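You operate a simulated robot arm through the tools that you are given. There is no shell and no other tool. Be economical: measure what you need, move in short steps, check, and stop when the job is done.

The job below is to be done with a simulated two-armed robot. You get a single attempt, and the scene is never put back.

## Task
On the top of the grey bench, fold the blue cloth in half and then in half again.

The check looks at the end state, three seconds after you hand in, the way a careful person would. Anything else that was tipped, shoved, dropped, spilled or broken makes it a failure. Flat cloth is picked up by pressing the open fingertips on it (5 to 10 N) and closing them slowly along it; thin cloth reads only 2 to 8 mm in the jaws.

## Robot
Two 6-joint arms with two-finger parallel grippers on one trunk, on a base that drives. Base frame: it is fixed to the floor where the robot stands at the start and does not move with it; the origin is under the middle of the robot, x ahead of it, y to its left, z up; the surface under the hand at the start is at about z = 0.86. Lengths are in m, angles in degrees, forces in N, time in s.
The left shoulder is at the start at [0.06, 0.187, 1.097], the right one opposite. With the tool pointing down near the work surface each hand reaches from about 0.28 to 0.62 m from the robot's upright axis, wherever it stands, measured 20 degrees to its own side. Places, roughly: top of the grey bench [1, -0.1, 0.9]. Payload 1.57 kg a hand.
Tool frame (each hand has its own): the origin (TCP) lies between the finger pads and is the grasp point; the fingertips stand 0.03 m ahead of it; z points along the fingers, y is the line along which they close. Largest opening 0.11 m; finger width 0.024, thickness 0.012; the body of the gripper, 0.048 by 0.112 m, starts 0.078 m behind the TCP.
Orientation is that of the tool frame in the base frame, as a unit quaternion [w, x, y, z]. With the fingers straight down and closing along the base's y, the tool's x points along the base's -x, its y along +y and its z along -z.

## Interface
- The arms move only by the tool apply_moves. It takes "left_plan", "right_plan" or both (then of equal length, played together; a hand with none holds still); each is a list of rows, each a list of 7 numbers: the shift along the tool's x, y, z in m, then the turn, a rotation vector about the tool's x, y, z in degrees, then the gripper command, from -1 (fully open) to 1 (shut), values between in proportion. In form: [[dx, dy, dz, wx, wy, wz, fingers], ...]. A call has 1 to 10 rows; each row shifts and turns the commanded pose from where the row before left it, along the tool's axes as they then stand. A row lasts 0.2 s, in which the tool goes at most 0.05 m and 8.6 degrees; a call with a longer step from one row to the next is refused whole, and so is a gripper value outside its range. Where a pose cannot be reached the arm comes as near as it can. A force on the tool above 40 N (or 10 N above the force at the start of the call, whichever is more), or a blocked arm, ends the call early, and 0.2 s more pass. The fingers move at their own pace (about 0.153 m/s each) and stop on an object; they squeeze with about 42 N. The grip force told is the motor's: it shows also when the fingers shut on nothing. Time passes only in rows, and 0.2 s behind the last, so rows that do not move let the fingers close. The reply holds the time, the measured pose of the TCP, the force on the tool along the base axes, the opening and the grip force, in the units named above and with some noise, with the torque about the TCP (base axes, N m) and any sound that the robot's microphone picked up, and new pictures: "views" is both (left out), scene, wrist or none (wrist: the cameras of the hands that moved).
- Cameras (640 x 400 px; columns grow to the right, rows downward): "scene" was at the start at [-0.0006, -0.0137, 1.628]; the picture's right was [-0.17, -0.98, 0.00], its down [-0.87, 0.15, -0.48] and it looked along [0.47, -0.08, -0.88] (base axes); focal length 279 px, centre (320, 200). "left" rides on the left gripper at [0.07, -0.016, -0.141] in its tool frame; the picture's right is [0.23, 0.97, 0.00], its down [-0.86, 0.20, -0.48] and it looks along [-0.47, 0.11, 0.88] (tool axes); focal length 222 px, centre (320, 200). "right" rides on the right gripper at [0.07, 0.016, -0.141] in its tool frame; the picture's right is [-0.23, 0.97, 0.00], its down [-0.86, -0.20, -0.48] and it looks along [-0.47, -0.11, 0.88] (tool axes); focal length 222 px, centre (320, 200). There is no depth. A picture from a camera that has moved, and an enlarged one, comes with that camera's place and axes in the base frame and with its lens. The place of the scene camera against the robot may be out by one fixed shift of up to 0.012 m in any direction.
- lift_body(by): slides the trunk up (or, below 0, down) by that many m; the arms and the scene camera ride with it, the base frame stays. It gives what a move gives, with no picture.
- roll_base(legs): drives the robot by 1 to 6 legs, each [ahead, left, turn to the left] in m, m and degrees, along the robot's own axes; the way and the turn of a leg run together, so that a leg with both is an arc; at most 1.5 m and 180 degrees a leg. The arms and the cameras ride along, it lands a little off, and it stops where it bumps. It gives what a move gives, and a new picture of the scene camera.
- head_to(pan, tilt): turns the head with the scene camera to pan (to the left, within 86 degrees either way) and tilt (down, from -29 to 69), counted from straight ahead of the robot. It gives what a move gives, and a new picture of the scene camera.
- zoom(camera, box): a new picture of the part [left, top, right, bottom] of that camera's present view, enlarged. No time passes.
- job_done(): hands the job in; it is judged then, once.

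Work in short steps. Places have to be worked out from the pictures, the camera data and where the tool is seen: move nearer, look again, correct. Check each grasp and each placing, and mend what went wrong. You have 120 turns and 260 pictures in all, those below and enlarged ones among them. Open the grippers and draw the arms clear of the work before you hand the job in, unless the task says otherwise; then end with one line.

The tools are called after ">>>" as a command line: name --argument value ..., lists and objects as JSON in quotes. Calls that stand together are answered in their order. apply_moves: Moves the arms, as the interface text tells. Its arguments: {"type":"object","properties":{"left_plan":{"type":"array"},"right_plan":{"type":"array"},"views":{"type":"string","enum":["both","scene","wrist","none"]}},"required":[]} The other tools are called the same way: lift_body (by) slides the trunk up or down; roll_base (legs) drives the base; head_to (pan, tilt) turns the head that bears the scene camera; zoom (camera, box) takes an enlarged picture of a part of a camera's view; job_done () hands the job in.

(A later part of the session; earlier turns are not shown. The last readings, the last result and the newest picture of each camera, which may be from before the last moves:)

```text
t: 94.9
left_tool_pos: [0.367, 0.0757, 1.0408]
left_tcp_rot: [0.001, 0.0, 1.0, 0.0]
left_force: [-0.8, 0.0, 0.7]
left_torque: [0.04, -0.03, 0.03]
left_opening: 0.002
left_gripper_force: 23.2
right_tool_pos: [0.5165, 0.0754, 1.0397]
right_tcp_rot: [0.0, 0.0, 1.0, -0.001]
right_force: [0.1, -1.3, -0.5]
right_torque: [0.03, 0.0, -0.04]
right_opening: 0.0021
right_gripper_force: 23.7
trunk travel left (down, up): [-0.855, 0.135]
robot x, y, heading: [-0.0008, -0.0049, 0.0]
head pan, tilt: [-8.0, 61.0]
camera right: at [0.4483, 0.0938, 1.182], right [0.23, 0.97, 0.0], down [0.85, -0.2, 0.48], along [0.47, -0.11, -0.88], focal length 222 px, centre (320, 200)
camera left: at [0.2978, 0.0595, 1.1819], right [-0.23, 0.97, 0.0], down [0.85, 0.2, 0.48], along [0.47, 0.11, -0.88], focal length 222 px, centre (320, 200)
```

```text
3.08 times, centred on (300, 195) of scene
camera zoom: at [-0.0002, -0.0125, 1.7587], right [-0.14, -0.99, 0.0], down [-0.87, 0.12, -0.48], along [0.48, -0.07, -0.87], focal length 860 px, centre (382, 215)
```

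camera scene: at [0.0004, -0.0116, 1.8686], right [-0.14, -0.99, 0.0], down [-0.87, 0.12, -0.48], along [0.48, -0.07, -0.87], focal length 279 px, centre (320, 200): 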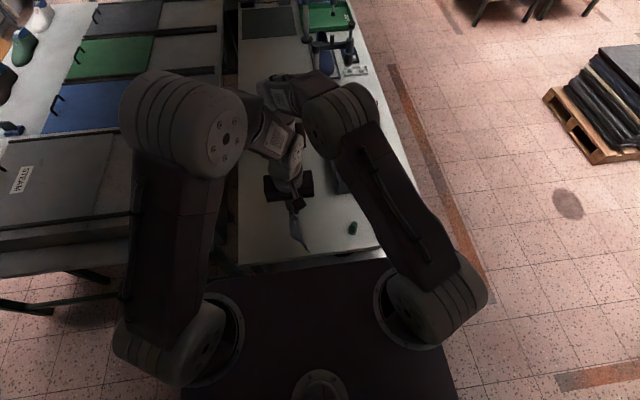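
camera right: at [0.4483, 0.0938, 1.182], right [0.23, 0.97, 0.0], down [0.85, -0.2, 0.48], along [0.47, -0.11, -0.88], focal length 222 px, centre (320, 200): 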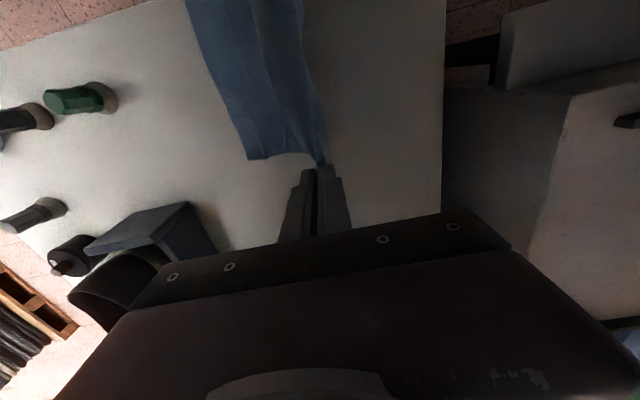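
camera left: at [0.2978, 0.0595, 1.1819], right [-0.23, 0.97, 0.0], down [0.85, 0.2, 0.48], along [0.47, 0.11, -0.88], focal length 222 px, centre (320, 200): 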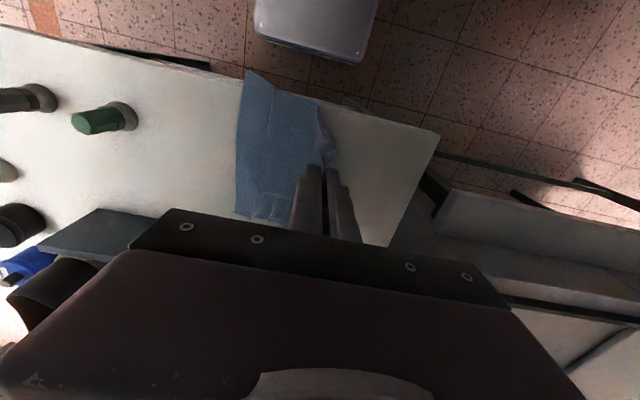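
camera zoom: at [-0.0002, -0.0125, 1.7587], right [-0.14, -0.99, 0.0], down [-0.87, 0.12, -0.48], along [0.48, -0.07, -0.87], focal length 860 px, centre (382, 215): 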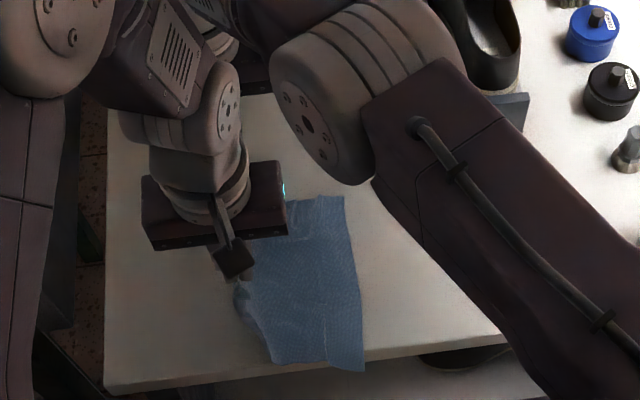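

The first half lies flat, its edge at y≈-0.03 running x≈0.313–0.529. The upper half hangs from the hands. Now I'll swing back to the right in an arc and bring the held edge down onto that edge, shifting 12 mm toward me to line up.

>>> apply_moves --left_plan '[[0.002, -0.0257, 0.015, 0, 0, 0, 1], [0.002, -0.03, 0.02, 0, 0, 0, 1], [0.002, -0.025, 0.03, 0, 0, 0, 1], [0.002, -0.015, 0.035, 0, 0, 0, 1], [0.002, -0.006, 0.025, 0, 0, 0, 1], [0.002, 0, 0, 0, 0, 0, 1]]' --right_plan '[[0.002, -0.0257, 0.015, 0, 0, 0, 1], [0.002, -0.03, 0.02, 0, 0, 0, 1], [0.002, -0.025, 0.03, 0, 0, 0, 1], [0.002, -0.015, 0.035, 0, 0, 0, 1], [0.002, -0.006, 0.025, 0, 0, 0, 1], [0.002, 0, 0, 0, 0, 0, 1]]' --views "wrist"

>>> zoom --camera "scene" --box '[220, 130, 380, 260]'

```text
t: 96.3
left_tool_pos: [0.3559, -0.0237, 0.916]
left_tcp_rot: [0.001, 0.0, 1.0, -0.001]
left_force: [0.0, -0.2, -0.1]
left_torque: [-0.02, -0.03, -0.01]
left_opening: 0.0021
left_gripper_force: 24.0
right_tool_pos: [0.5053, -0.0248, 0.916]
right_tcp_rot: [0.0, 0.001, 1.0, -0.002]
right_force: [0.0, -0.6, -0.1]
right_torque: [0.02, -0.01, 0.0]
right_opening: 0.0017
right_gripper_force: 23.8
trunk travel left (down, up): [-0.855, 0.135]
robot x, y, heading: [0.003, -0.0039, 0.1]
head pan, tilt: [-8.0, 61.0]
camera right: at [0.4369, -0.0079, 1.0575], right [0.23, 0.97, 0.0], down [0.85, -0.2, 0.48], along [0.47, -0.11, -0.88], focal length 222 px, centre (320, 200)
camera left: at [0.2858, -0.0414, 1.0568], right [-0.23, 0.97, 0.0], down [0.85, 0.2, 0.48], along [0.47, 0.11, -0.88], focal length 222 px, centre (320, 200)
```

right: 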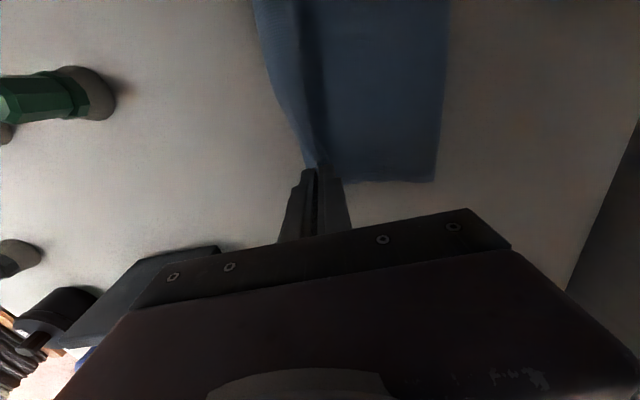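
left: 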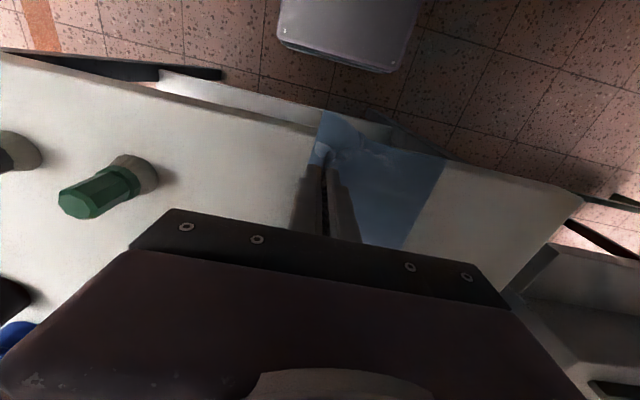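

```text
3.08 times, centred on (300, 195) of scene
camera zoom: at [-0.0004, -0.0112, 1.7587], right [-0.14, -0.99, 0.0], down [-0.87, 0.12, -0.49], along [0.48, -0.07, -0.87], focal length 860 px, centre (382, 215)
```

zoom: 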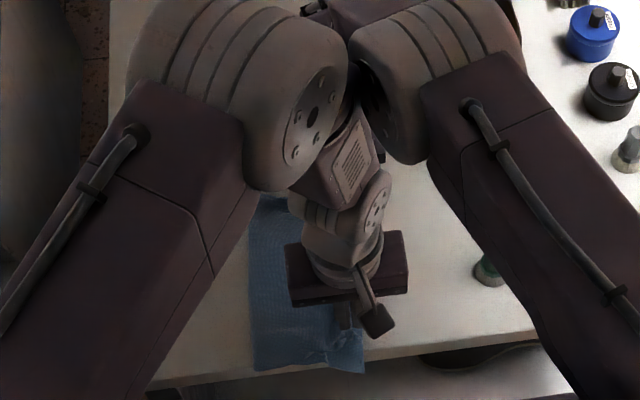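

The held edge is right over the bottom edge and the fold looks clean. I'll lower the last 17 mm, open gently and lift away.

>>> apply_moves --left_plan '[[0, 0, 0.012, 0, 0, 0, 1], [0, 0, 0.006, 0, 0, 0, 1], [0, 0, 0, 0, 0, 0, 0.85], [0, 0, 0, 0, 0, 0, 0.7], [0, 0, -0.005, 0, 0, 0, 0.6], [0, 0, -0.03, 0, 0, 0, 0.5], [0, 0, -0.045, 0, 0, 0, 0.4], [0.01, 0.035, -0.03, 0, 0, 0, 0.2], [0.01, 0.045, 0, 0, 0, 0, 0.2], [0.01, 0.045, 0, 0, 0, 0, 0.2]]' --right_plan '[[0, 0, 0.012, 0, 0, 0, 1], [0, 0, 0.006, 0, 0, 0, 1], [0, 0, 0, 0, 0, 0, 0.85], [0, 0, 0, 0, 0, 0, 0.7], [0, 0, -0.005, 0, 0, 0, 0.6], [0, 0, -0.03, 0, 0, 0, 0.5], [0, 0, -0.045, 0, 0, 0, 0.4], [0, 0, -0.02, 0, 0, 0, 0.2], [0, -0.02, -0.02, 0, 0, 0, 0.2], [0, -0.045, 0, 0, 0, 0, 0.2]]' --views "wrist"

>>> zoom --camera "scene" --box '[220, 130, 380, 260]'

```text
t: 98.5
left_tool_pos: [0.3238, 0.1018, 1.007]
left_tcp_rot: [0.002, 0.0, 1.0, 0.0]
left_force: [0.3, 0.1, -0.1]
left_torque: [0.02, 0.02, 0.0]
left_opening: 0.0439
left_gripper_force: 0.0
right_tool_pos: [0.5023, -0.0916, 1.0181]
right_tcp_rot: [0.0, 0.0, 1.0, -0.001]
right_force: [-0.3, 1.1, 0.3]
right_torque: [0.03, -0.01, -0.02]
right_opening: 0.0442
right_gripper_force: 0.1
trunk travel left (down, up): [-0.855, 0.135]
robot x, y, heading: [-0.003, 0.0015, -0.3]
head pan, tilt: [-8.0, 61.0]
camera right: at [0.4352, -0.0737, 1.1601], right [0.23, 0.97, 0.0], down [0.86, -0.2, 0.48], along [0.47, -0.11, -0.88], focal length 222 px, centre (320, 200)
camera left: at [0.254, 0.0843, 1.1491], right [-0.23, 0.97, 0.0], down [0.85, 0.2, 0.48], along [0.47, 0.11, -0.88], focal length 222 px, centre (320, 200)
```

right: 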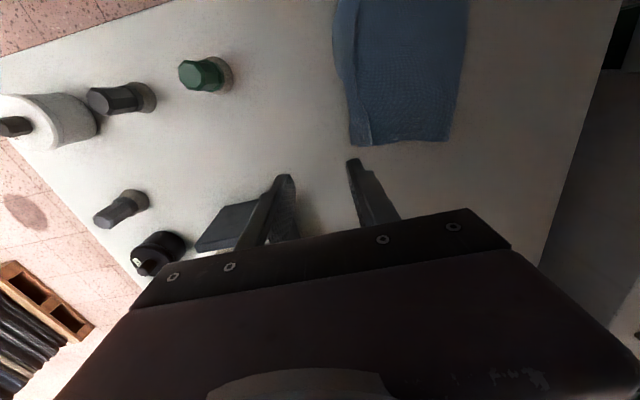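
left: 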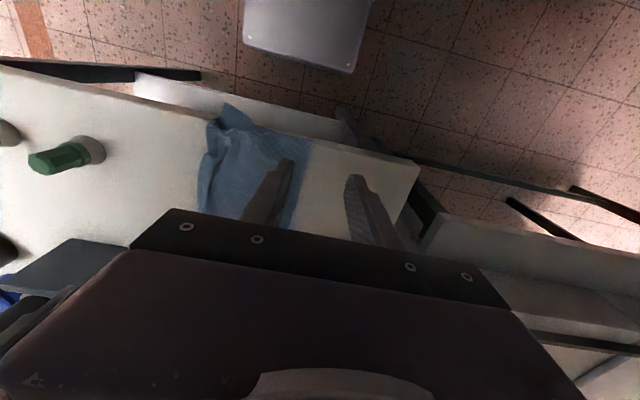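

```text
3.08 times, centred on (300, 195) of scene
camera zoom: at [0.0004, -0.0126, 1.7586], right [-0.14, -0.99, 0.0], down [-0.87, 0.12, -0.48], along [0.48, -0.07, -0.87], focal length 860 px, centre (382, 215)
```

zoom: 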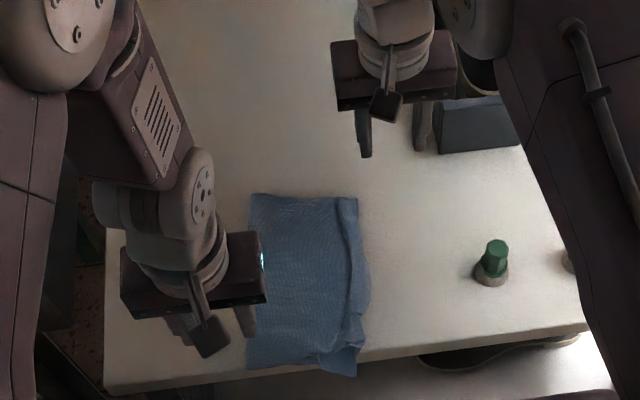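

The first half-fold is down and looks neat. I'll zoom in on the right edge to verify.

>>> zoom --camera "scene" --box '[275, 175, 320, 230]'

>>> zoom --camera "right" --box '[320, 0, 500, 160]'

```text
7.27 times, centred on (298, 202) of scene
camera zoom: at [0.0004, -0.0126, 1.7586], right [-0.14, -0.99, 0.0], down [-0.87, 0.12, -0.48], along [0.48, -0.07, -0.87], focal length 2032 px, centre (484, 182)
```

zoom: 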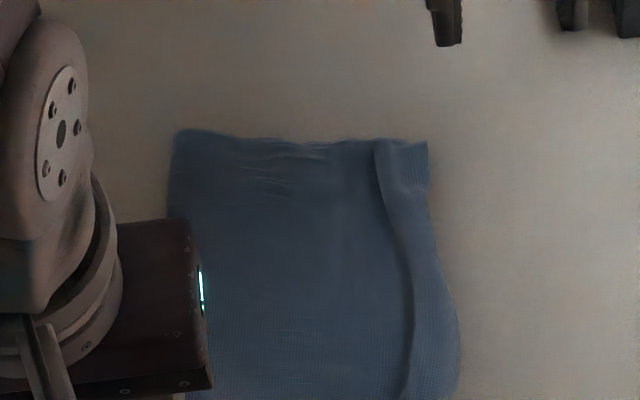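

```text
2.50 times, centred on (410, 80) of right
camera zoom: at [0.4352, -0.0737, 1.1601], right [0.23, 0.97, 0.0], down [0.86, -0.2, 0.48], along [0.47, -0.11, -0.88], focal length 555 px, centre (95, 500)
```

zoom: 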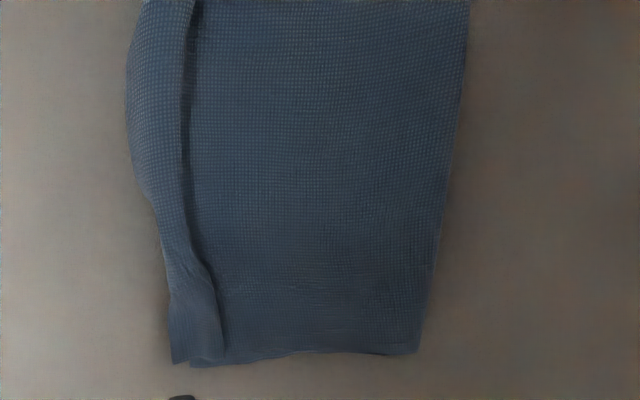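

The first fold is good, just a small crease line near the right edge. For the second fold I'll grip the far edge (x≈0.53) with both layers, hang it and fold the same way. I'll yaw the hands while raising them, then bring the trunk back down.

>>> apply_moves --left_plan '[[0, 0, -0.014, 0, 0, 8.5, 0.2], [0, 0, -0.014, 0, 0, 8.5, 0.2], [0, 0, -0.014, 0, 0, 8.5, 0.2], [0, 0, -0.014, 0, 0, 8.5, 0.2], [0, 0, -0.014, 0, 0, 8.5, 0.2], [0, 0, -0.014, 0, 0, 8.5, 0.2], [0, 0, -0.014, 0, 0, 8.5, 0.2], [0, 0, -0.014, 0, 0, 8.5, 0.2], [0, 0, -0.014, 0, 0, 8.5, 0.2], [0, 0, 0, 0, 0, 8.5, 0.2]]' --right_plan '[[0, 0, -0.014, 0, 0, -8.5, 0.2], [0, 0, -0.014, 0, 0, -8.5, 0.2], [0, 0, -0.014, 0, 0, -8.5, 0.2], [0, 0, -0.014, 0, 0, -8.5, 0.2], [0, 0, -0.014, 0, 0, -8.5, 0.2], [0, 0, -0.014, 0, 0, -8.5, 0.2], [0, 0, -0.014, 0, 0, -8.5, 0.2], [0, 0, -0.014, 0, 0, -8.5, 0.2], [0, 0, -0.014, 0, 0, -8.5, 0.2], [0, 0, 0, 0, 0, -8.5, 0.2]]' --views "none"

>>> lift_body --by -0.13

```text
t: 100.7
left_tool_pos: [0.3262, 0.1006, 1.1347]
left_tcp_rot: [0.001, 0.677, 0.736, 0.001]
left_force: [0.2, 0.6, -1.0]
left_torque: [0.03, -0.01, 0.03]
left_opening: 0.044
left_gripper_force: 0.1
right_tool_pos: [0.5045, -0.0889, 1.1445]
right_tcp_rot: [-0.001, -0.677, 0.736, -0.001]
right_force: [-0.1, 0.6, -0.7]
right_torque: [0.0, 0.0, -0.03]
right_opening: 0.0441
right_gripper_force: 0.0
trunk travel left (down, up): [-0.855, 0.135]
robot x, y, heading: [0.0024, -0.0005, -0.0]
head pan, tilt: [-8.0, 61.0]
```

```text
t: 102.3
left_tool_pos: [0.3253, 0.1003, 1.0039]
left_tcp_rot: [0.001, 0.676, 0.737, 0.0]
left_force: [-0.6, -0.2, -0.5]
left_torque: [0.02, 0.01, -0.02]
left_opening: 0.0439
left_gripper_force: 0.0
right_tool_pos: [0.5037, -0.0905, 1.0143]
right_tcp_rot: [-0.001, -0.675, 0.737, -0.001]
right_force: [-0.1, 0.9, -0.4]
right_torque: [0.01, -0.03, -0.01]
right_opening: 0.044
right_gripper_force: 0.0
trunk travel left (down, up): [-0.725, 0.265]
robot x, y, heading: [0.0013, 0.0014, 0.2]
head pan, tilt: [-8.0, 61.0]
```

>>> apply_moves --left_plan '[[0, 0, 0, 0, 0, 5, 0.2], [0, 0.045, 0, 0, 0, 0, 0.2], [0, 0.045, 0, 0, 0, 0, 0.2], [0, 0.045, 0, 0, 0, 0, 0.2], [0, 0.045, 0, 0, 0, 0, 0.2], [-0.018, 0.014, 0.03, 0, 0, 0, 0.2], [-0.017, 0, 0.03, 0, 0, 0, 0.2], [0, 0, 0, 0, 0, 0, 0.2]]' --right_plan '[[0, 0, 0, 0, 0, -5, 0.2], [0, 0, 0, 0, 0, 0, 0.2], [0, 0, 0, 0, 0, 0, 0.2], [0, -0.012, 0, 0, 0, 0, 0.2], [0, 0, 0, 0, 0, 0, 0.2], [-0.02, 0, 0.035, 0, 0, 0, 0.2], [-0.02, 0, 0.035, 0, 0, 0, 0.2], [0, 0, 0, 0, 0, 0, 0.2]]' --views "wrist"

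>>> zoom --camera "scene" --box '[220, 120, 360, 240]'

```text
t: 104.1
left_tool_pos: [0.519, 0.0666, 0.9479]
left_tcp_rot: [0.0, 0.707, 0.707, 0.001]
left_force: [-0.1, 0.5, 0.3]
left_torque: [0.0, -0.01, -0.01]
left_opening: 0.044
left_gripper_force: 0.0
right_tool_pos: [0.5166, -0.049, 0.9426]
right_tcp_rot: [-0.001, -0.707, 0.707, -0.002]
right_force: [-0.6, 0.4, 0.3]
right_torque: [-0.01, -0.03, 0.01]
right_opening: 0.0439
right_gripper_force: 0.1
trunk travel left (down, up): [-0.725, 0.265]
robot x, y, heading: [0.001, 0.0038, -0.1]
head pan, tilt: [-8.0, 61.0]
camera right: at [0.5009, -0.117, 1.0848], right [-0.97, 0.23, 0.0], down [0.2, 0.86, 0.48], along [0.11, 0.46, -0.88], focal length 222 px, centre (320, 200)
camera left: at [0.5027, 0.1358, 1.0873], right [0.97, 0.23, 0.0], down [0.2, -0.85, 0.48], along [0.11, -0.47, -0.88], focal length 222 px, centre (320, 200)
```

right: 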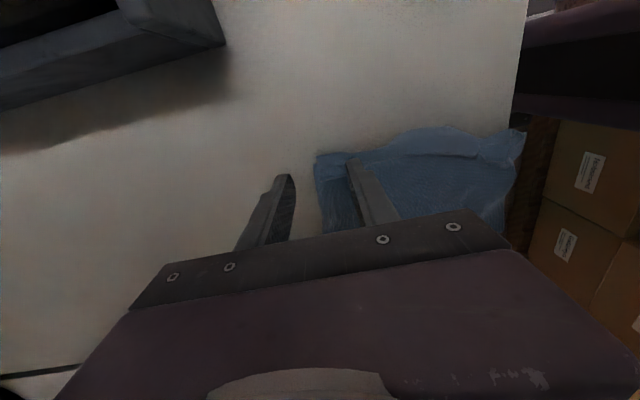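
left: 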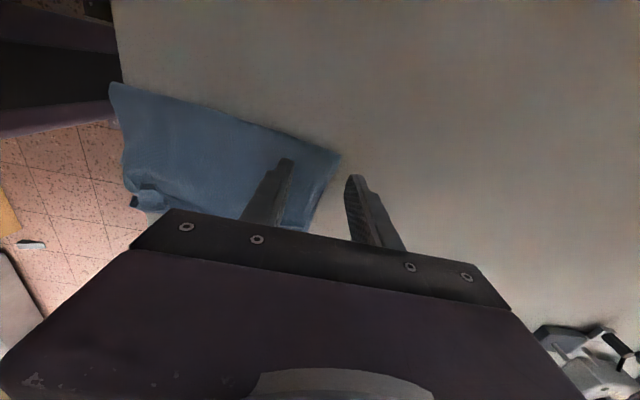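

```text
3.33 times, centred on (290, 180) of scene
camera zoom: at [-0.0006, -0.0117, 1.6287], right [-0.14, -0.99, 0.0], down [-0.87, 0.12, -0.49], along [0.48, -0.07, -0.87], focal length 931 px, centre (420, 267)
```

zoom: 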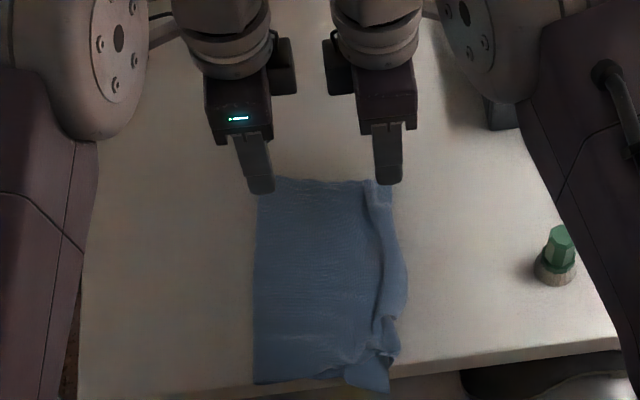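

The far edge runs from (0.522,-0.053) to (0.539,0.071). I'll position the hands at y≈0.054 and -0.041, straddling the edge, and go down close to contact.

>>> apply_moves --left_plan '[[-0.0126, 0.01, 0.02, 0, 0, 0, 0.2], [0, 0, 0.025, 0, 0, 0, 0.2], [0, 0, 0.006, 0, 0, 0, 0.2], [0, 0, 0, 0, 0, 0, 0.2]]' --right_plan '[[-0.008, 0.002, 0.02, 0, 0, 0, 0.2], [0, 0, 0.02, 0, 0, 0, 0.2], [0, 0, 0.006, 0, 0, 0, 0.2], [0, 0, 0, 0, 0, 0, 0.2]]' --views "wrist"

```text
t: 105.1
left_tool_pos: [0.5291, 0.0544, 0.8941]
left_tcp_rot: [0.001, 0.707, 0.707, 0.0]
left_force: [0.0, -0.1, -0.1]
left_torque: [-0.02, -0.01, -0.02]
left_opening: 0.0441
left_gripper_force: 0.0
right_tool_pos: [0.5157, -0.0406, 0.8977]
right_tcp_rot: [0.001, 0.707, -0.707, 0.001]
right_force: [0.0, 0.1, -0.5]
right_torque: [0.01, -0.01, 0.02]
right_opening: 0.0441
right_gripper_force: 0.0
trunk travel left (down, up): [-0.725, 0.265]
robot x, y, heading: [0.0003, 0.0015, 0.0]
head pan, tilt: [-8.0, 61.0]
camera right: at [0.5006, -0.1094, 1.0399], right [-0.97, 0.23, 0.0], down [0.2, 0.86, 0.48], along [0.11, 0.46, -0.88], focal length 222 px, centre (320, 200)
camera left: at [0.5135, 0.1235, 1.0347], right [0.97, 0.23, 0.0], down [0.2, -0.85, 0.48], along [0.11, -0.47, -0.88], focal length 222 px, centre (320, 200)
```

right: 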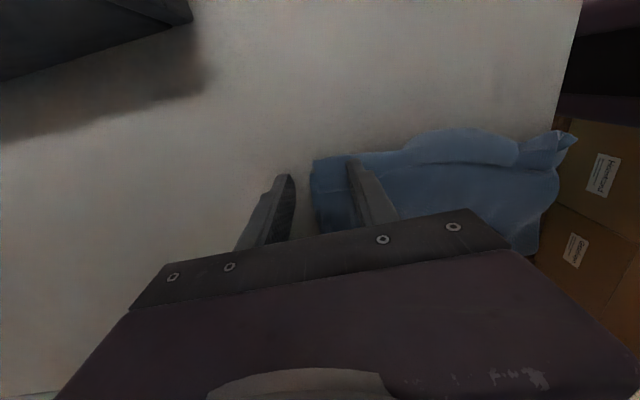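
left: 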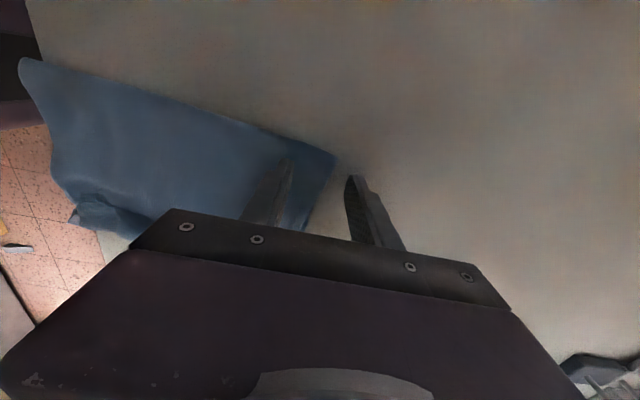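

>>> apply_moves --left_plan '[[0, -0.003, 0.0015, 0, 0, 0, 0.2], [0, 0, 0.001, 0, 0, 0, 0.2], [0, 0, 0, 0, 0, 0, 0.2]]' --right_plan '[[0, 0.003, 0.0035, 0, 0, 0, 0.2], [0, 0, 0.0015, 0, 0, 0, 0.2], [0, 0, 0, 0, 0, 0, 0.2]]' --views "none"

```text
t: 105.9
left_tool_pos: [0.5282, 0.0525, 0.8918]
left_tcp_rot: [0.002, 0.708, 0.707, 0.0]
left_force: [0.4, 0.0, 0.6]
left_torque: [-0.01, -0.03, 0.01]
left_opening: 0.044
left_gripper_force: 0.1
right_tool_pos: [0.5122, -0.0408, 0.8937]
right_tcp_rot: [-0.001, -0.707, 0.707, -0.001]
right_force: [0.7, 0.3, 1.4]
right_torque: [0.03, -0.01, -0.01]
right_opening: 0.0439
right_gripper_force: 0.0
trunk travel left (down, up): [-0.725, 0.265]
robot x, y, heading: [0.0011, -0.0031, -0.1]
head pan, tilt: [-8.0, 61.0]
```

>>> apply_moves --left_plan '[[0, 0, 0.0007, 0, 0, 0, 0.2], [0, 0, 0.0005, 0, 0, 0, 0.2], [0, 0, 0, 0, 0, 0, 0.2]]' --right_plan '[[0, 0, 0.0007, 0, 0, 0, 0.2], [0, 0, 0.0005, 0, 0, 0, 0.2], [0, 0, 0, 0, 0, 0, 0.2]]' --views "none"

```text
t: 106.7
left_tool_pos: [0.5273, 0.0524, 0.8914]
left_tcp_rot: [0.001, 0.707, 0.707, 0.002]
left_force: [0.1, 0.4, 4.4]
left_torque: [0.03, 0.14, -0.05]
left_opening: 0.044
left_gripper_force: 0.1
right_tool_pos: [0.5107, -0.0411, 0.8932]
right_tcp_rot: [-0.001, -0.707, 0.707, -0.002]
right_force: [0.8, 0.4, 0.4]
right_torque: [0.0, 0.01, -0.01]
right_opening: 0.0439
right_gripper_force: 0.0
trunk travel left (down, up): [-0.725, 0.265]
robot x, y, heading: [0.0002, -0.0001, -0.1]
head pan, tilt: [-8.0, 61.0]
```

>>> apply_moves --left_plan '[[0, 0, 0.0002, 0, 0, 0, 0.2], [0, 0, 0, 0, 0, 0, 0.2], [0, 0, 0, 0, 0, 0, 0.2], [0, 0, 0, 0, 0, 0, 0.2]]' --right_plan '[[0, 0, 0.0008, 0, 0, 0, 0.2], [0, 0, 0.0005, 0, 0, 0, 0.2], [0, 0, 0.0003, 0, 0, 0, 0.2], [0, 0, 0, 0, 0, 0, 0.2]]' --views "none"

```text
t: 107.7
left_tool_pos: [0.5264, 0.0519, 0.8919]
left_tcp_rot: [0.002, 0.707, 0.707, 0.002]
left_force: [0.3, 0.1, 3.1]
left_torque: [-0.04, 0.1, -0.01]
left_opening: 0.0434
left_gripper_force: 0.1
right_tool_pos: [0.5107, -0.0414, 0.8913]
right_tcp_rot: [0.0, -0.707, 0.707, -0.002]
right_force: [1.2, -1.1, 15.4]
right_torque: [0.11, 0.38, 0.01]
right_opening: 0.0433
right_gripper_force: 0.1
trunk travel left (down, up): [-0.725, 0.265]
robot x, y, heading: [0.0016, 0.0042, -0.1]
head pan, tilt: [-8.0, 61.0]
```

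Near-side fingers carry the load on both hands. I'll press the left a bit more, relieve the right slightly, then close slowly.

>>> apply_moves --left_plan '[[0, 0, 0.0004, 0, 0, 0, 0.2], [0, 0, 0, 0, 0, 0, 0.3], [0, 0, 0, 0, 0, 0, 0.4], [0, 0, 0, 0, 0, 0, 0.5], [0, 0, 0, 0, 0, 0, 0.6], [0, 0, 0, 0, 0, 0, 0.7], [0, 0, 0, 0, 0, 0, 0.8], [0, 0, 0, 0, 0, 0, 0.9], [0, 0, 0, 0, 0, 0, 1], [0, 0, 0, 0, 0, 0, 1]]' --right_plan '[[0, 0, -0.0003, 0, 0, 0, 0.2], [0, 0, 0, 0, 0, 0, 0.3], [0, 0, 0, 0, 0, 0, 0.4], [0, 0, 0, 0, 0, 0, 0.5], [0, 0, 0, 0, 0, 0, 0.6], [0, 0, 0, 0, 0, 0, 0.7], [0, 0, 0, 0, 0, 0, 0.8], [0, 0, 0, 0, 0, 0, 0.9], [0, 0, 0, 0, 0, 0, 1], [0, 0, 0, 0, 0, 0, 1]]' --views "wrist"

```text
t: 109.9
left_tool_pos: [0.5244, 0.054, 0.891]
left_tcp_rot: [0.002, 0.707, 0.707, 0.002]
left_force: [-2.4, -0.5, 11.0]
left_torque: [0.03, 0.11, 0.01]
left_opening: 0.0027
left_gripper_force: 24.1
right_tool_pos: [0.5101, -0.0404, 0.8919]
right_tcp_rot: [0.0, -0.707, 0.707, -0.002]
right_force: [2.0, 1.2, 8.2]
right_torque: [0.09, 0.07, -0.04]
right_opening: 0.0021
right_gripper_force: 24.0
trunk travel left (down, up): [-0.725, 0.265]
robot x, y, heading: [-0.0004, -0.0003, -0.0]
head pan, tilt: [-8.0, 61.0]
camera right: at [0.4943, -0.1098, 1.0335], right [-0.97, 0.23, 0.0], down [0.2, 0.86, 0.48], along [0.11, 0.46, -0.88], focal length 222 px, centre (320, 200)
camera left: at [0.5082, 0.1221, 1.032], right [0.97, 0.23, 0.0], down [0.2, -0.85, 0.48], along [0.11, -0.47, -0.88], focal length 222 px, centre (320, 200)
```

right: 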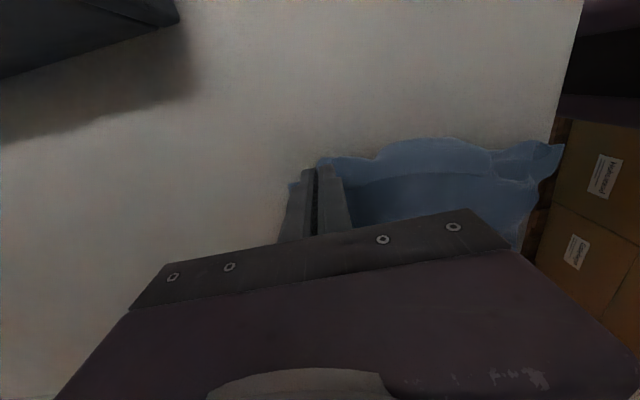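
left: 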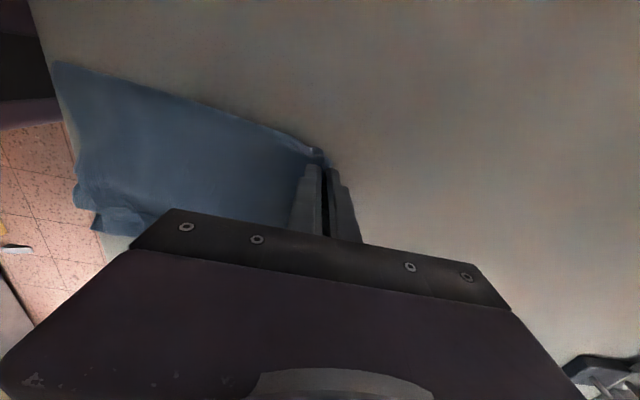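

Readings are 2.7 and 2.1 mm. It might be two layers, or only the top one. I'll lift 6 cm and look underneath.

>>> apply_moves --left_plan '[[0, 0, -0.02, 0, 0, 0, 1], [0, -0.005, -0.03, 0, 0, 0, 1], [0, -0.005, -0.02, 0, 0, 0, 1], [0, 0, 0, 0, 0, 0, 1]]' --right_plan '[[0, 0, -0.02, 0, 0, 0, 1], [0, 0.005, -0.03, 0, 0, 0, 1], [0, 0.005, -0.02, 0, 0, 0, 1], [0, 0, 0, 0, 0, 0, 1]]' --views "wrist"

>>> zoom --camera "scene" --box '[220, 120, 360, 240]'

```text
t: 110.9
left_tool_pos: [0.5177, 0.0512, 0.9595]
left_tcp_rot: [-0.001, 0.707, 0.707, -0.001]
left_force: [-0.1, 0.6, 0.2]
left_torque: [0.02, 0.01, -0.04]
left_opening: 0.0022
left_gripper_force: 23.8
right_tool_pos: [0.501, -0.0418, 0.9598]
right_tcp_rot: [-0.002, -0.707, 0.708, -0.001]
right_force: [-0.2, 0.1, 0.4]
right_torque: [0.01, 0.0, -0.02]
right_opening: 0.0018
right_gripper_force: 23.2
trunk travel left (down, up): [-0.725, 0.265]
robot x, y, heading: [-0.0009, -0.0016, 0.3]
head pan, tilt: [-8.0, 61.0]
camera right: at [0.4863, -0.1097, 1.1019], right [-0.97, 0.23, 0.0], down [0.2, 0.86, 0.48], along [0.11, 0.46, -0.88], focal length 222 px, centre (320, 200)
camera left: at [0.501, 0.1219, 1.1005], right [0.97, 0.23, 0.0], down [0.2, -0.85, 0.48], along [0.11, -0.47, -0.88], focal length 222 px, centre (320, 200)
```

right: 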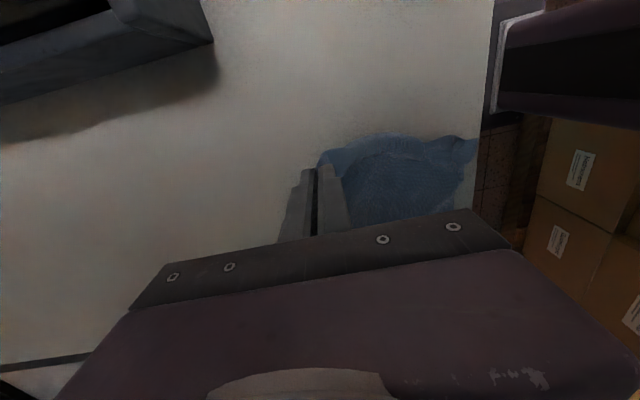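
left: 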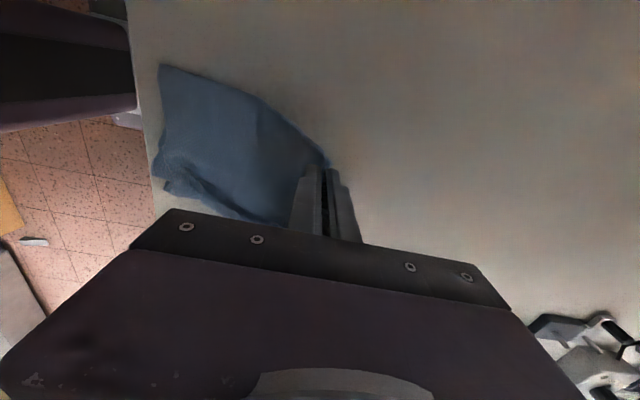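

```text
3.33 times, centred on (290, 180) of scene
camera zoom: at [0.0013, -0.0117, 1.6286], right [-0.14, -0.99, 0.0], down [-0.87, 0.12, -0.48], along [0.48, -0.07, -0.87], focal length 931 px, centre (420, 267)
```

zoom: 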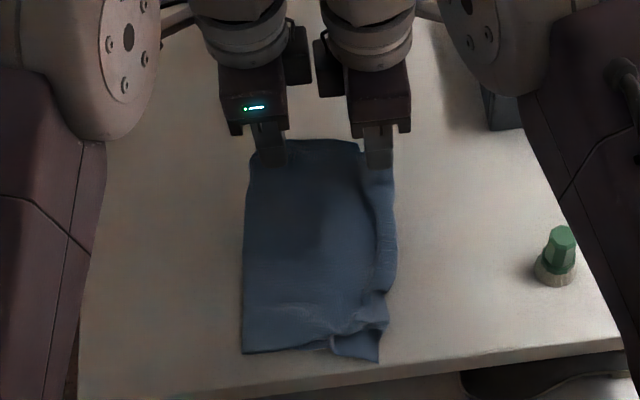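

Nothing stayed behind on the bench, so both layers are held, and the cloth slid a few cm away from the edge, which is good. The near edge is now at x≈0.36 (left) to 0.335 (right). I'll fold directly by swinging the far edge over toward me, with a slight leftward shift to match the near edge.

>>> apply_moves --left_plan '[[0.002, -0.008, -0.015, 0, 0, 0, 1], [0.003, -0.03, -0.015, 0, 0, 0, 1], [0.003, -0.035, 0, 0, 0, 0, 1], [0.003, -0.035, 0.015, 0, 0, 0, 1], [0.003, -0.025, 0.025, 0, 0, 0, 1], [0.002, -0.013, 0.025, 0, 0, 0, 1], [0, 0, 0, 0, 0, 0, 1]]' --right_plan '[[-0.002, 0.008, -0.015, 0, 0, 0, 1], [-0.003, 0.03, -0.015, 0, 0, 0, 1], [-0.003, 0.035, 0, 0, 0, 0, 1], [-0.003, 0.035, 0.015, 0, 0, 0, 1], [-0.003, 0.025, 0.025, 0, 0, 0, 1], [-0.002, 0.013, 0.025, 0, 0, 0, 1], [0, 0, 0, 0, 0, 0, 1]]' --views "wrist"

>>> zoom --camera "scene" --box '[220, 130, 360, 250]'

```text
t: 112.5
left_tool_pos: [0.3701, 0.069, 0.9239]
left_tcp_rot: [0.001, 0.707, 0.707, 0.0]
left_force: [-0.4, -0.5, -0.1]
left_torque: [-0.01, -0.01, 0.03]
left_opening: 0.0025
left_gripper_force: 23.6
right_tool_pos: [0.3541, -0.0242, 0.9262]
right_tcp_rot: [-0.001, -0.707, 0.707, -0.002]
right_force: [0.4, -0.4, 0.1]
right_torque: [0.01, 0.02, 0.0]
right_opening: 0.002
right_gripper_force: 24.0
trunk travel left (down, up): [-0.725, 0.265]
robot x, y, heading: [-0.0041, -0.0015, -0.2]
head pan, tilt: [-8.0, 61.0]
camera right: at [0.339, -0.0934, 1.0675], right [-0.97, 0.23, 0.0], down [0.2, 0.86, 0.48], along [0.11, 0.46, -0.88], focal length 222 px, centre (320, 200)
camera left: at [0.3527, 0.1385, 1.0657], right [0.97, 0.23, 0.0], down [0.2, -0.85, 0.48], along [0.11, -0.47, -0.88], focal length 222 px, centre (320, 200)
```

right: 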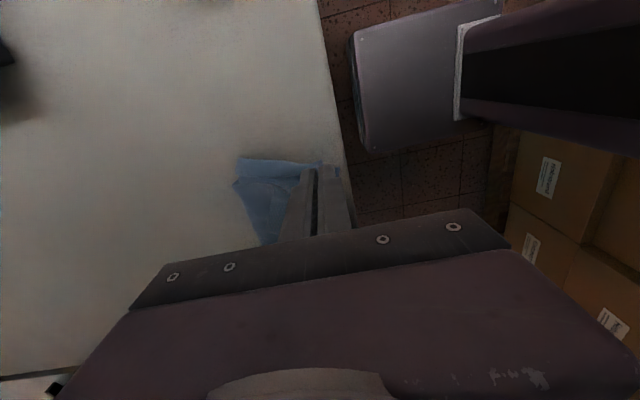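
left: 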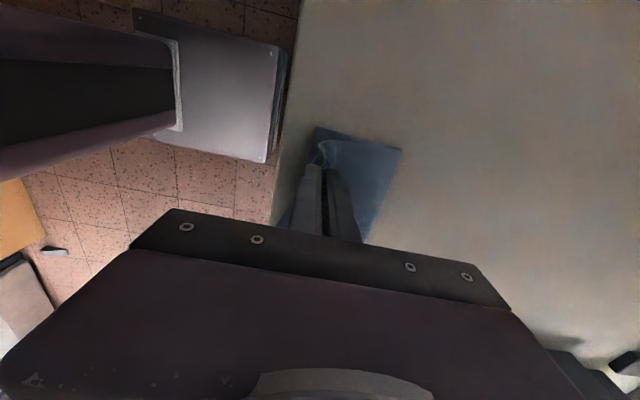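

```text
3.33 times, centred on (290, 190) of scene
camera zoom: at [-0.0002, -0.0118, 1.6287], right [-0.14, -0.99, 0.0], down [-0.87, 0.12, -0.48], along [0.48, -0.07, -0.87], focal length 931 px, centre (420, 233)
```

zoom: 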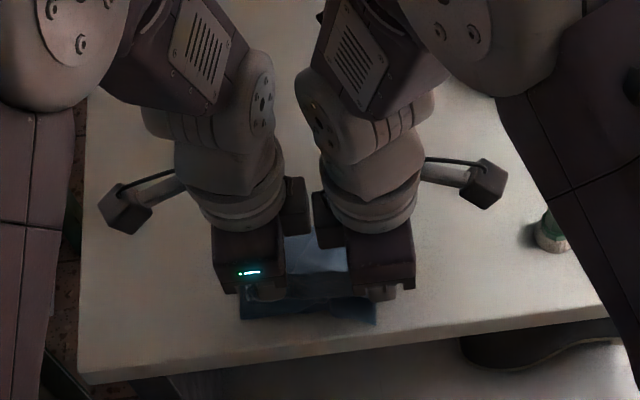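

Alignment looks good: the near edge is at about 0.357 and the hands are right above it. I'll lower, release gently and withdraw up and apart.

>>> apply_moves --left_plan '[[0, -0.002, 0.012, 0, 0, 0, 1], [0, -0.002, 0.01, 0, 0, 0, 1], [0, 0, 0, 0, 0, 0, 0.85], [0, 0, 0, 0, 0, 0, 0.7], [0, 0, -0.005, 0, 0, 0, 0.6], [0, 0, -0.03, 0, 0, 0, 0.5], [0, 0, -0.045, 0, 0, 0, 0.4], [0.03, 0, -0.03, 0, 0, 0, 0.2], [0.045, 0, 0, 0, 0, 0, 0.2], [0.045, 0, 0, 0, 0, 0, 0.2]]' --right_plan '[[0, 0.002, 0.012, 0, 0, 0, 1], [0, 0.002, 0.011, 0, 0, 0, 1], [0, 0, 0, 0, 0, 0, 0.85], [0, 0, 0, 0, 0, 0, 0.7], [0, 0, -0.005, 0, 0, 0, 0.6], [0, 0, -0.03, 0, 0, 0, 0.5], [0, 0, -0.045, 0, 0, 0, 0.4], [0.03, 0, -0.03, 0, 0, 0, 0.2], [0.045, 0, 0, 0, 0, 0, 0.2], [0.045, 0, 0, 0, 0, 0, 0.2]]' --views "scene"

>>> zoom --camera "scene" --box '[255, 175, 325, 235]'

```text
t: 114.7
left_tool_pos: [0.3659, 0.1899, 1.0137]
left_tcp_rot: [0.0, 0.707, 0.707, 0.001]
left_force: [-0.2, -0.4, -0.5]
left_torque: [0.02, 0.01, 0.0]
left_opening: 0.0444
left_gripper_force: 0.1
right_tool_pos: [0.352, -0.1453, 1.0138]
right_tcp_rot: [-0.001, -0.707, 0.707, -0.001]
right_force: [-1.4, -0.1, 0.1]
right_torque: [0.0, 0.03, 0.0]
right_opening: 0.0442
right_gripper_force: 0.0
trunk travel left (down, up): [-0.725, 0.265]
robot x, y, heading: [-0.0016, 0.0019, 0.0]
head pan, tilt: [-8.0, 61.0]
camera scene: at [0.0, -0.0116, 1.6287], right [-0.14, -0.99, 0.0], down [-0.87, 0.12, -0.48], along [0.48, -0.07, -0.87], focal length 279 px, centre (320, 200)
```

scene: 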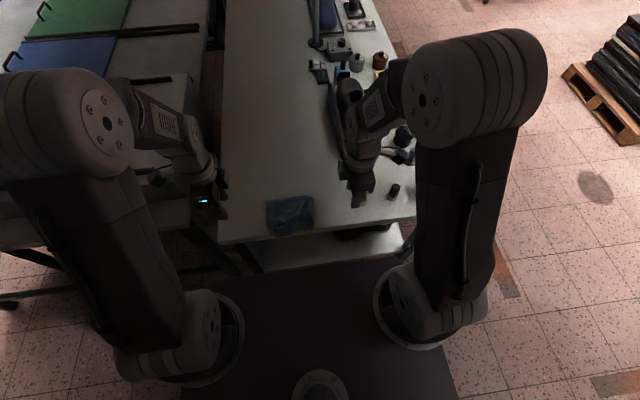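

```text
6.67 times, centred on (290, 205) of scene
camera zoom: at [0.0, -0.0116, 1.6287], right [-0.14, -0.99, 0.0], down [-0.87, 0.12, -0.48], along [0.48, -0.07, -0.87], focal length 1862 px, centre (520, 167)
```

zoom: 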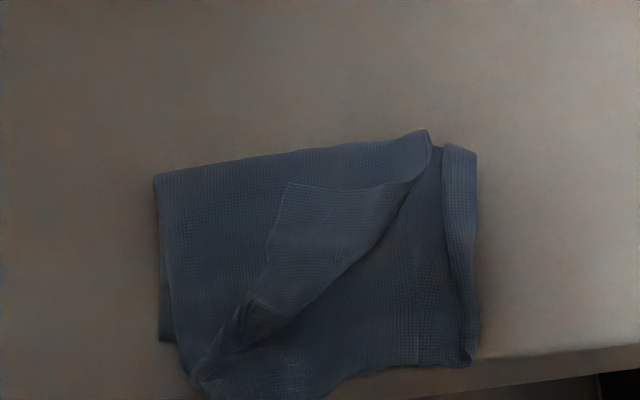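

The fold is right, but the top layer's near-right corner flipped back diagonally, its tip now at about (0.429,0.035). I'll pinch that flap near its tip with the right hand and flip it back to the near-right corner.

>>> apply_moves --right_plan '[[-0.0346, -0.012, 0.0168, 0, 0, 0, 0.45], [-0.0346, -0.012, 0.0168, 0, 0, 0, 0.45], [-0.0346, -0.012, 0.0168, 0, 0, 0, 0.45], [-0.0346, -0.012, 0.0168, 0, 0, 0, 0.45], [-0.0346, -0.012, 0.0168, 0, 0, 0, 0.45], [0, 0, 0.01, 0, 0, 0, 0.45], [0, 0, 0, 0, 0, 0, 0.45]]' --views "wrist"

>>> zoom --camera "right" --box '[200, 80, 440, 240]'

>>> zoom --camera "scene" --box '[255, 175, 325, 235]'

```text
t: 116.3
left_tool_pos: [0.3655, 0.1891, 1.014]
left_tcp_rot: [0.001, 0.707, 0.707, 0.0]
left_force: [0.4, 0.3, 0.7]
left_torque: [0.02, -0.04, -0.03]
left_opening: 0.0437
left_gripper_force: 0.0
right_tool_pos: [0.4131, 0.0268, 0.9179]
right_tcp_rot: [-0.002, -0.707, 0.707, -0.001]
right_force: [0.0, -0.9, 0.4]
right_torque: [-0.03, 0.01, 0.02]
right_opening: 0.0303
right_gripper_force: 0.2
trunk travel left (down, up): [-0.725, 0.265]
robot x, y, heading: [0.0029, 0.0012, 0.1]
head pan, tilt: [-8.0, 61.0]
camera right: at [0.3977, -0.0422, 1.06], right [-0.97, 0.23, 0.0], down [0.2, 0.86, 0.48], along [0.11, 0.46, -0.88], focal length 222 px, centre (320, 200)
```

right: 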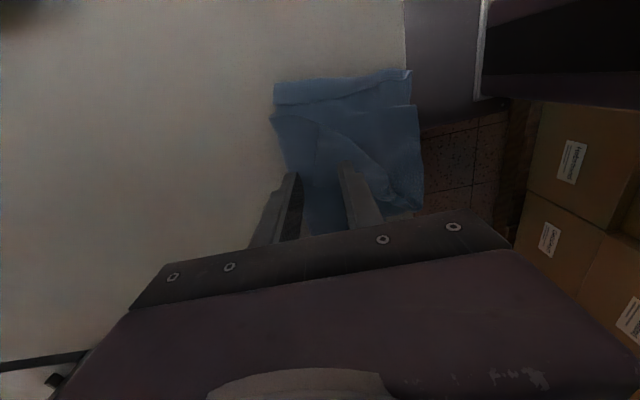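

```text
2.50 times, centred on (320, 160) of right
camera zoom: at [0.3977, -0.0422, 1.06], right [-0.97, 0.23, 0.0], down [0.2, 0.86, 0.48], along [0.11, 0.46, -0.88], focal length 555 px, centre (320, 300)
```

zoom: 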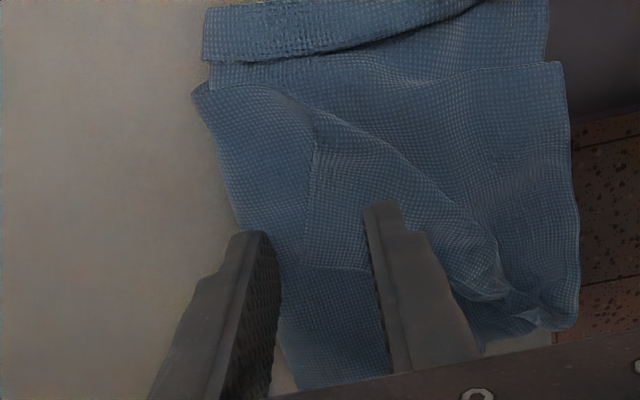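

```text
6.67 times, centred on (290, 205) of scene
camera zoom: at [0.0003, -0.0115, 1.6286], right [-0.14, -0.99, 0.0], down [-0.87, 0.12, -0.48], along [0.48, -0.07, -0.87], focal length 1862 px, centre (520, 167)
```

zoom: 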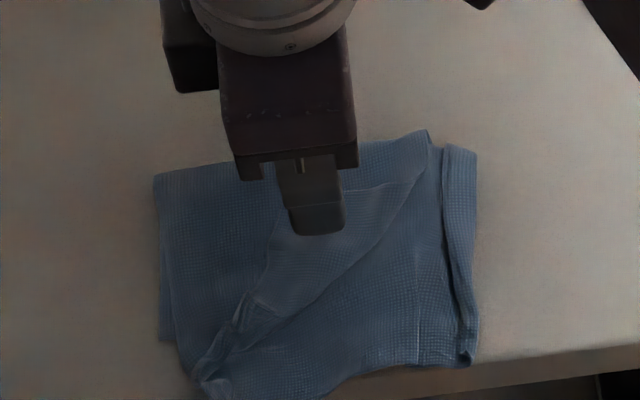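

Now it's clear: at y≈0.03 the flap spans x≈0.37–0.41. I'll shift 24 mm toward me so both fingers sit on the flap and lower gently.

>>> apply_moves --right_plan '[[0, 0.024, 0, 0, 0, 0, 0.5], [0, 0, 0.014, 0, 0, 0, 0.5], [0, 0, 0.005, 0, 0, 0, 0.5], [0, 0, 0, 0, 0, 0, 0.5]]' --views "none"

>>> zoom --camera "right" --box '[200, 80, 440, 240]'

```text
t: 117.3
left_tool_pos: [0.3656, 0.1884, 1.0131]
left_tcp_rot: [0.0, 0.707, 0.708, 0.0]
left_force: [0.3, 0.2, -0.5]
left_torque: [-0.02, -0.02, -0.01]
left_opening: 0.0442
left_gripper_force: 0.1
right_tool_pos: [0.3872, 0.0265, 0.8996]
right_tcp_rot: [-0.001, -0.707, 0.707, -0.001]
right_force: [0.1, 0.1, -0.8]
right_torque: [0.01, 0.01, 0.02]
right_opening: 0.0274
right_gripper_force: 0.0
trunk travel left (down, up): [-0.725, 0.265]
robot x, y, heading: [0.003, 0.0004, -0.1]
head pan, tilt: [-8.0, 61.0]
```

```text
2.50 times, centred on (320, 160) of right
camera zoom: at [0.3722, -0.0419, 1.0408], right [-0.97, 0.23, 0.0], down [0.2, 0.86, 0.48], along [0.11, 0.46, -0.88], focal length 555 px, centre (320, 300)
```

zoom: 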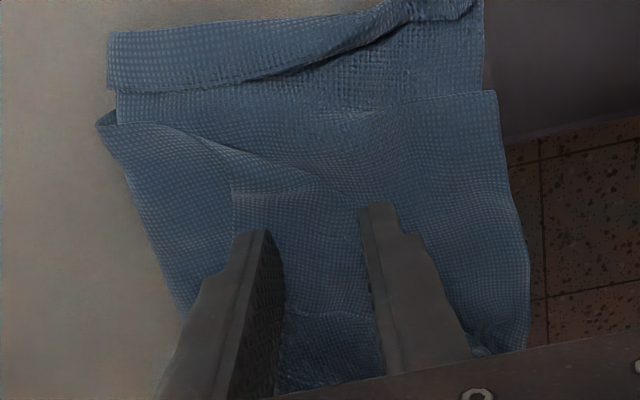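

>>> apply_moves --right_plan '[[-0.01, -0.002, 0.002, 0, 0, 0, 0.5], [0, 0, 0.0015, 0, 0, 0, 0.5], [0, 0, 0.001, 0, 0, 0, 0.5], [0, 0, 0, 0, 0, 0, 0.5]]' --views "none"

```text
t: 118.3
left_tool_pos: [0.366, 0.1898, 1.0135]
left_tcp_rot: [0.001, 0.707, 0.708, 0.0]
left_force: [-0.6, 0.3, -0.4]
left_torque: [-0.03, 0.02, -0.01]
left_opening: 0.0441
left_gripper_force: 0.1
right_tool_pos: [0.3915, 0.0376, 0.8948]
right_tcp_rot: [0.001, 0.708, -0.707, 0.001]
right_force: [-0.2, 0.3, -0.7]
right_torque: [0.0, 0.02, 0.01]
right_opening: 0.0273
right_gripper_force: 0.0
trunk travel left (down, up): [-0.725, 0.265]
robot x, y, heading: [0.0014, -0.0018, 0.0]
head pan, tilt: [-8.0, 61.0]
```

>>> apply_moves --right_plan '[[0, 0, 0.001, 0, 0, 0, 0.5], [0, 0, 0.0008, 0, 0, 0, 0.5], [0, 0, 0, 0, 0, 0, 0.5]]' --views "none"

```text
t: 119.1
left_tool_pos: [0.3669, 0.1893, 1.0143]
left_tcp_rot: [0.0, 0.707, 0.707, 0.001]
left_force: [-0.7, 0.5, -1.0]
left_torque: [0.01, 0.01, -0.03]
left_opening: 0.044
left_gripper_force: 0.1
right_tool_pos: [0.3891, 0.0361, 0.8939]
right_tcp_rot: [-0.001, -0.707, 0.707, -0.002]
right_force: [0.1, 0.6, 2.5]
right_torque: [0.0, 0.0, -0.01]
right_opening: 0.0277
right_gripper_force: 0.2
trunk travel left (down, up): [-0.725, 0.265]
robot x, y, heading: [0.0055, 0.0004, -0.1]
head pan, tilt: [-8.0, 61.0]
```

Light contact at 2.5 N. I'll press 0.4 mm more and close slowly.

>>> apply_moves --right_plan '[[0, 0, 0.0004, 0, 0, 0, 0.5], [0, 0, 0, 0, 0, 0, 0.58], [0, 0, 0, 0, 0, 0, 0.66], [0, 0, 0, 0, 0, 0, 0.74], [0, 0, 0, 0, 0, 0, 0.82], [0, 0, 0, 0, 0, 0, 0.9], [0, 0, 0, 0, 0, 0, 1], [0, 0, 0, 0, 0, 0, 1]]' --views "none"

>>> zoom --camera "right" --box '[200, 80, 440, 240]'

```text
t: 120.9
left_tool_pos: [0.3663, 0.1879, 1.0133]
left_tcp_rot: [0.001, 0.707, 0.707, 0.001]
left_force: [0.4, -0.4, 0.3]
left_torque: [0.04, 0.01, 0.0]
left_opening: 0.0441
left_gripper_force: 0.0
right_tool_pos: [0.3894, 0.0374, 0.8933]
right_tcp_rot: [0.0, 0.707, -0.707, 0.001]
right_force: [2.3, -0.5, 10.0]
right_torque: [-0.03, -0.05, 0.04]
right_opening: 0.0022
right_gripper_force: 23.6
trunk travel left (down, up): [-0.725, 0.265]
robot x, y, heading: [0.0037, -0.004, 0.2]
head pan, tilt: [-8.0, 61.0]
```

```text
2.50 times, centred on (320, 160) of right
camera zoom: at [0.3738, -0.0316, 1.0346], right [-0.97, 0.23, 0.0], down [0.2, 0.86, 0.48], along [0.11, 0.46, -0.88], focal length 555 px, centre (320, 300)
```

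zoom: 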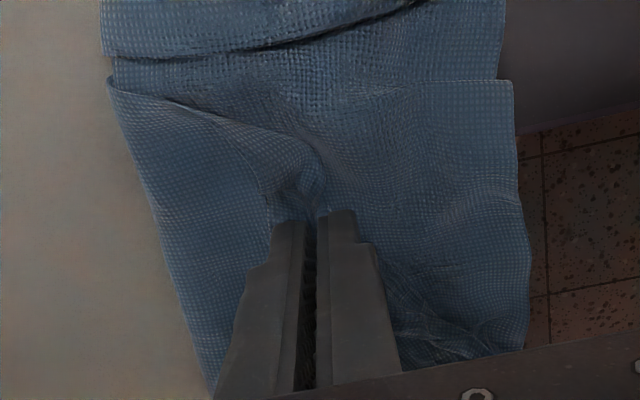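

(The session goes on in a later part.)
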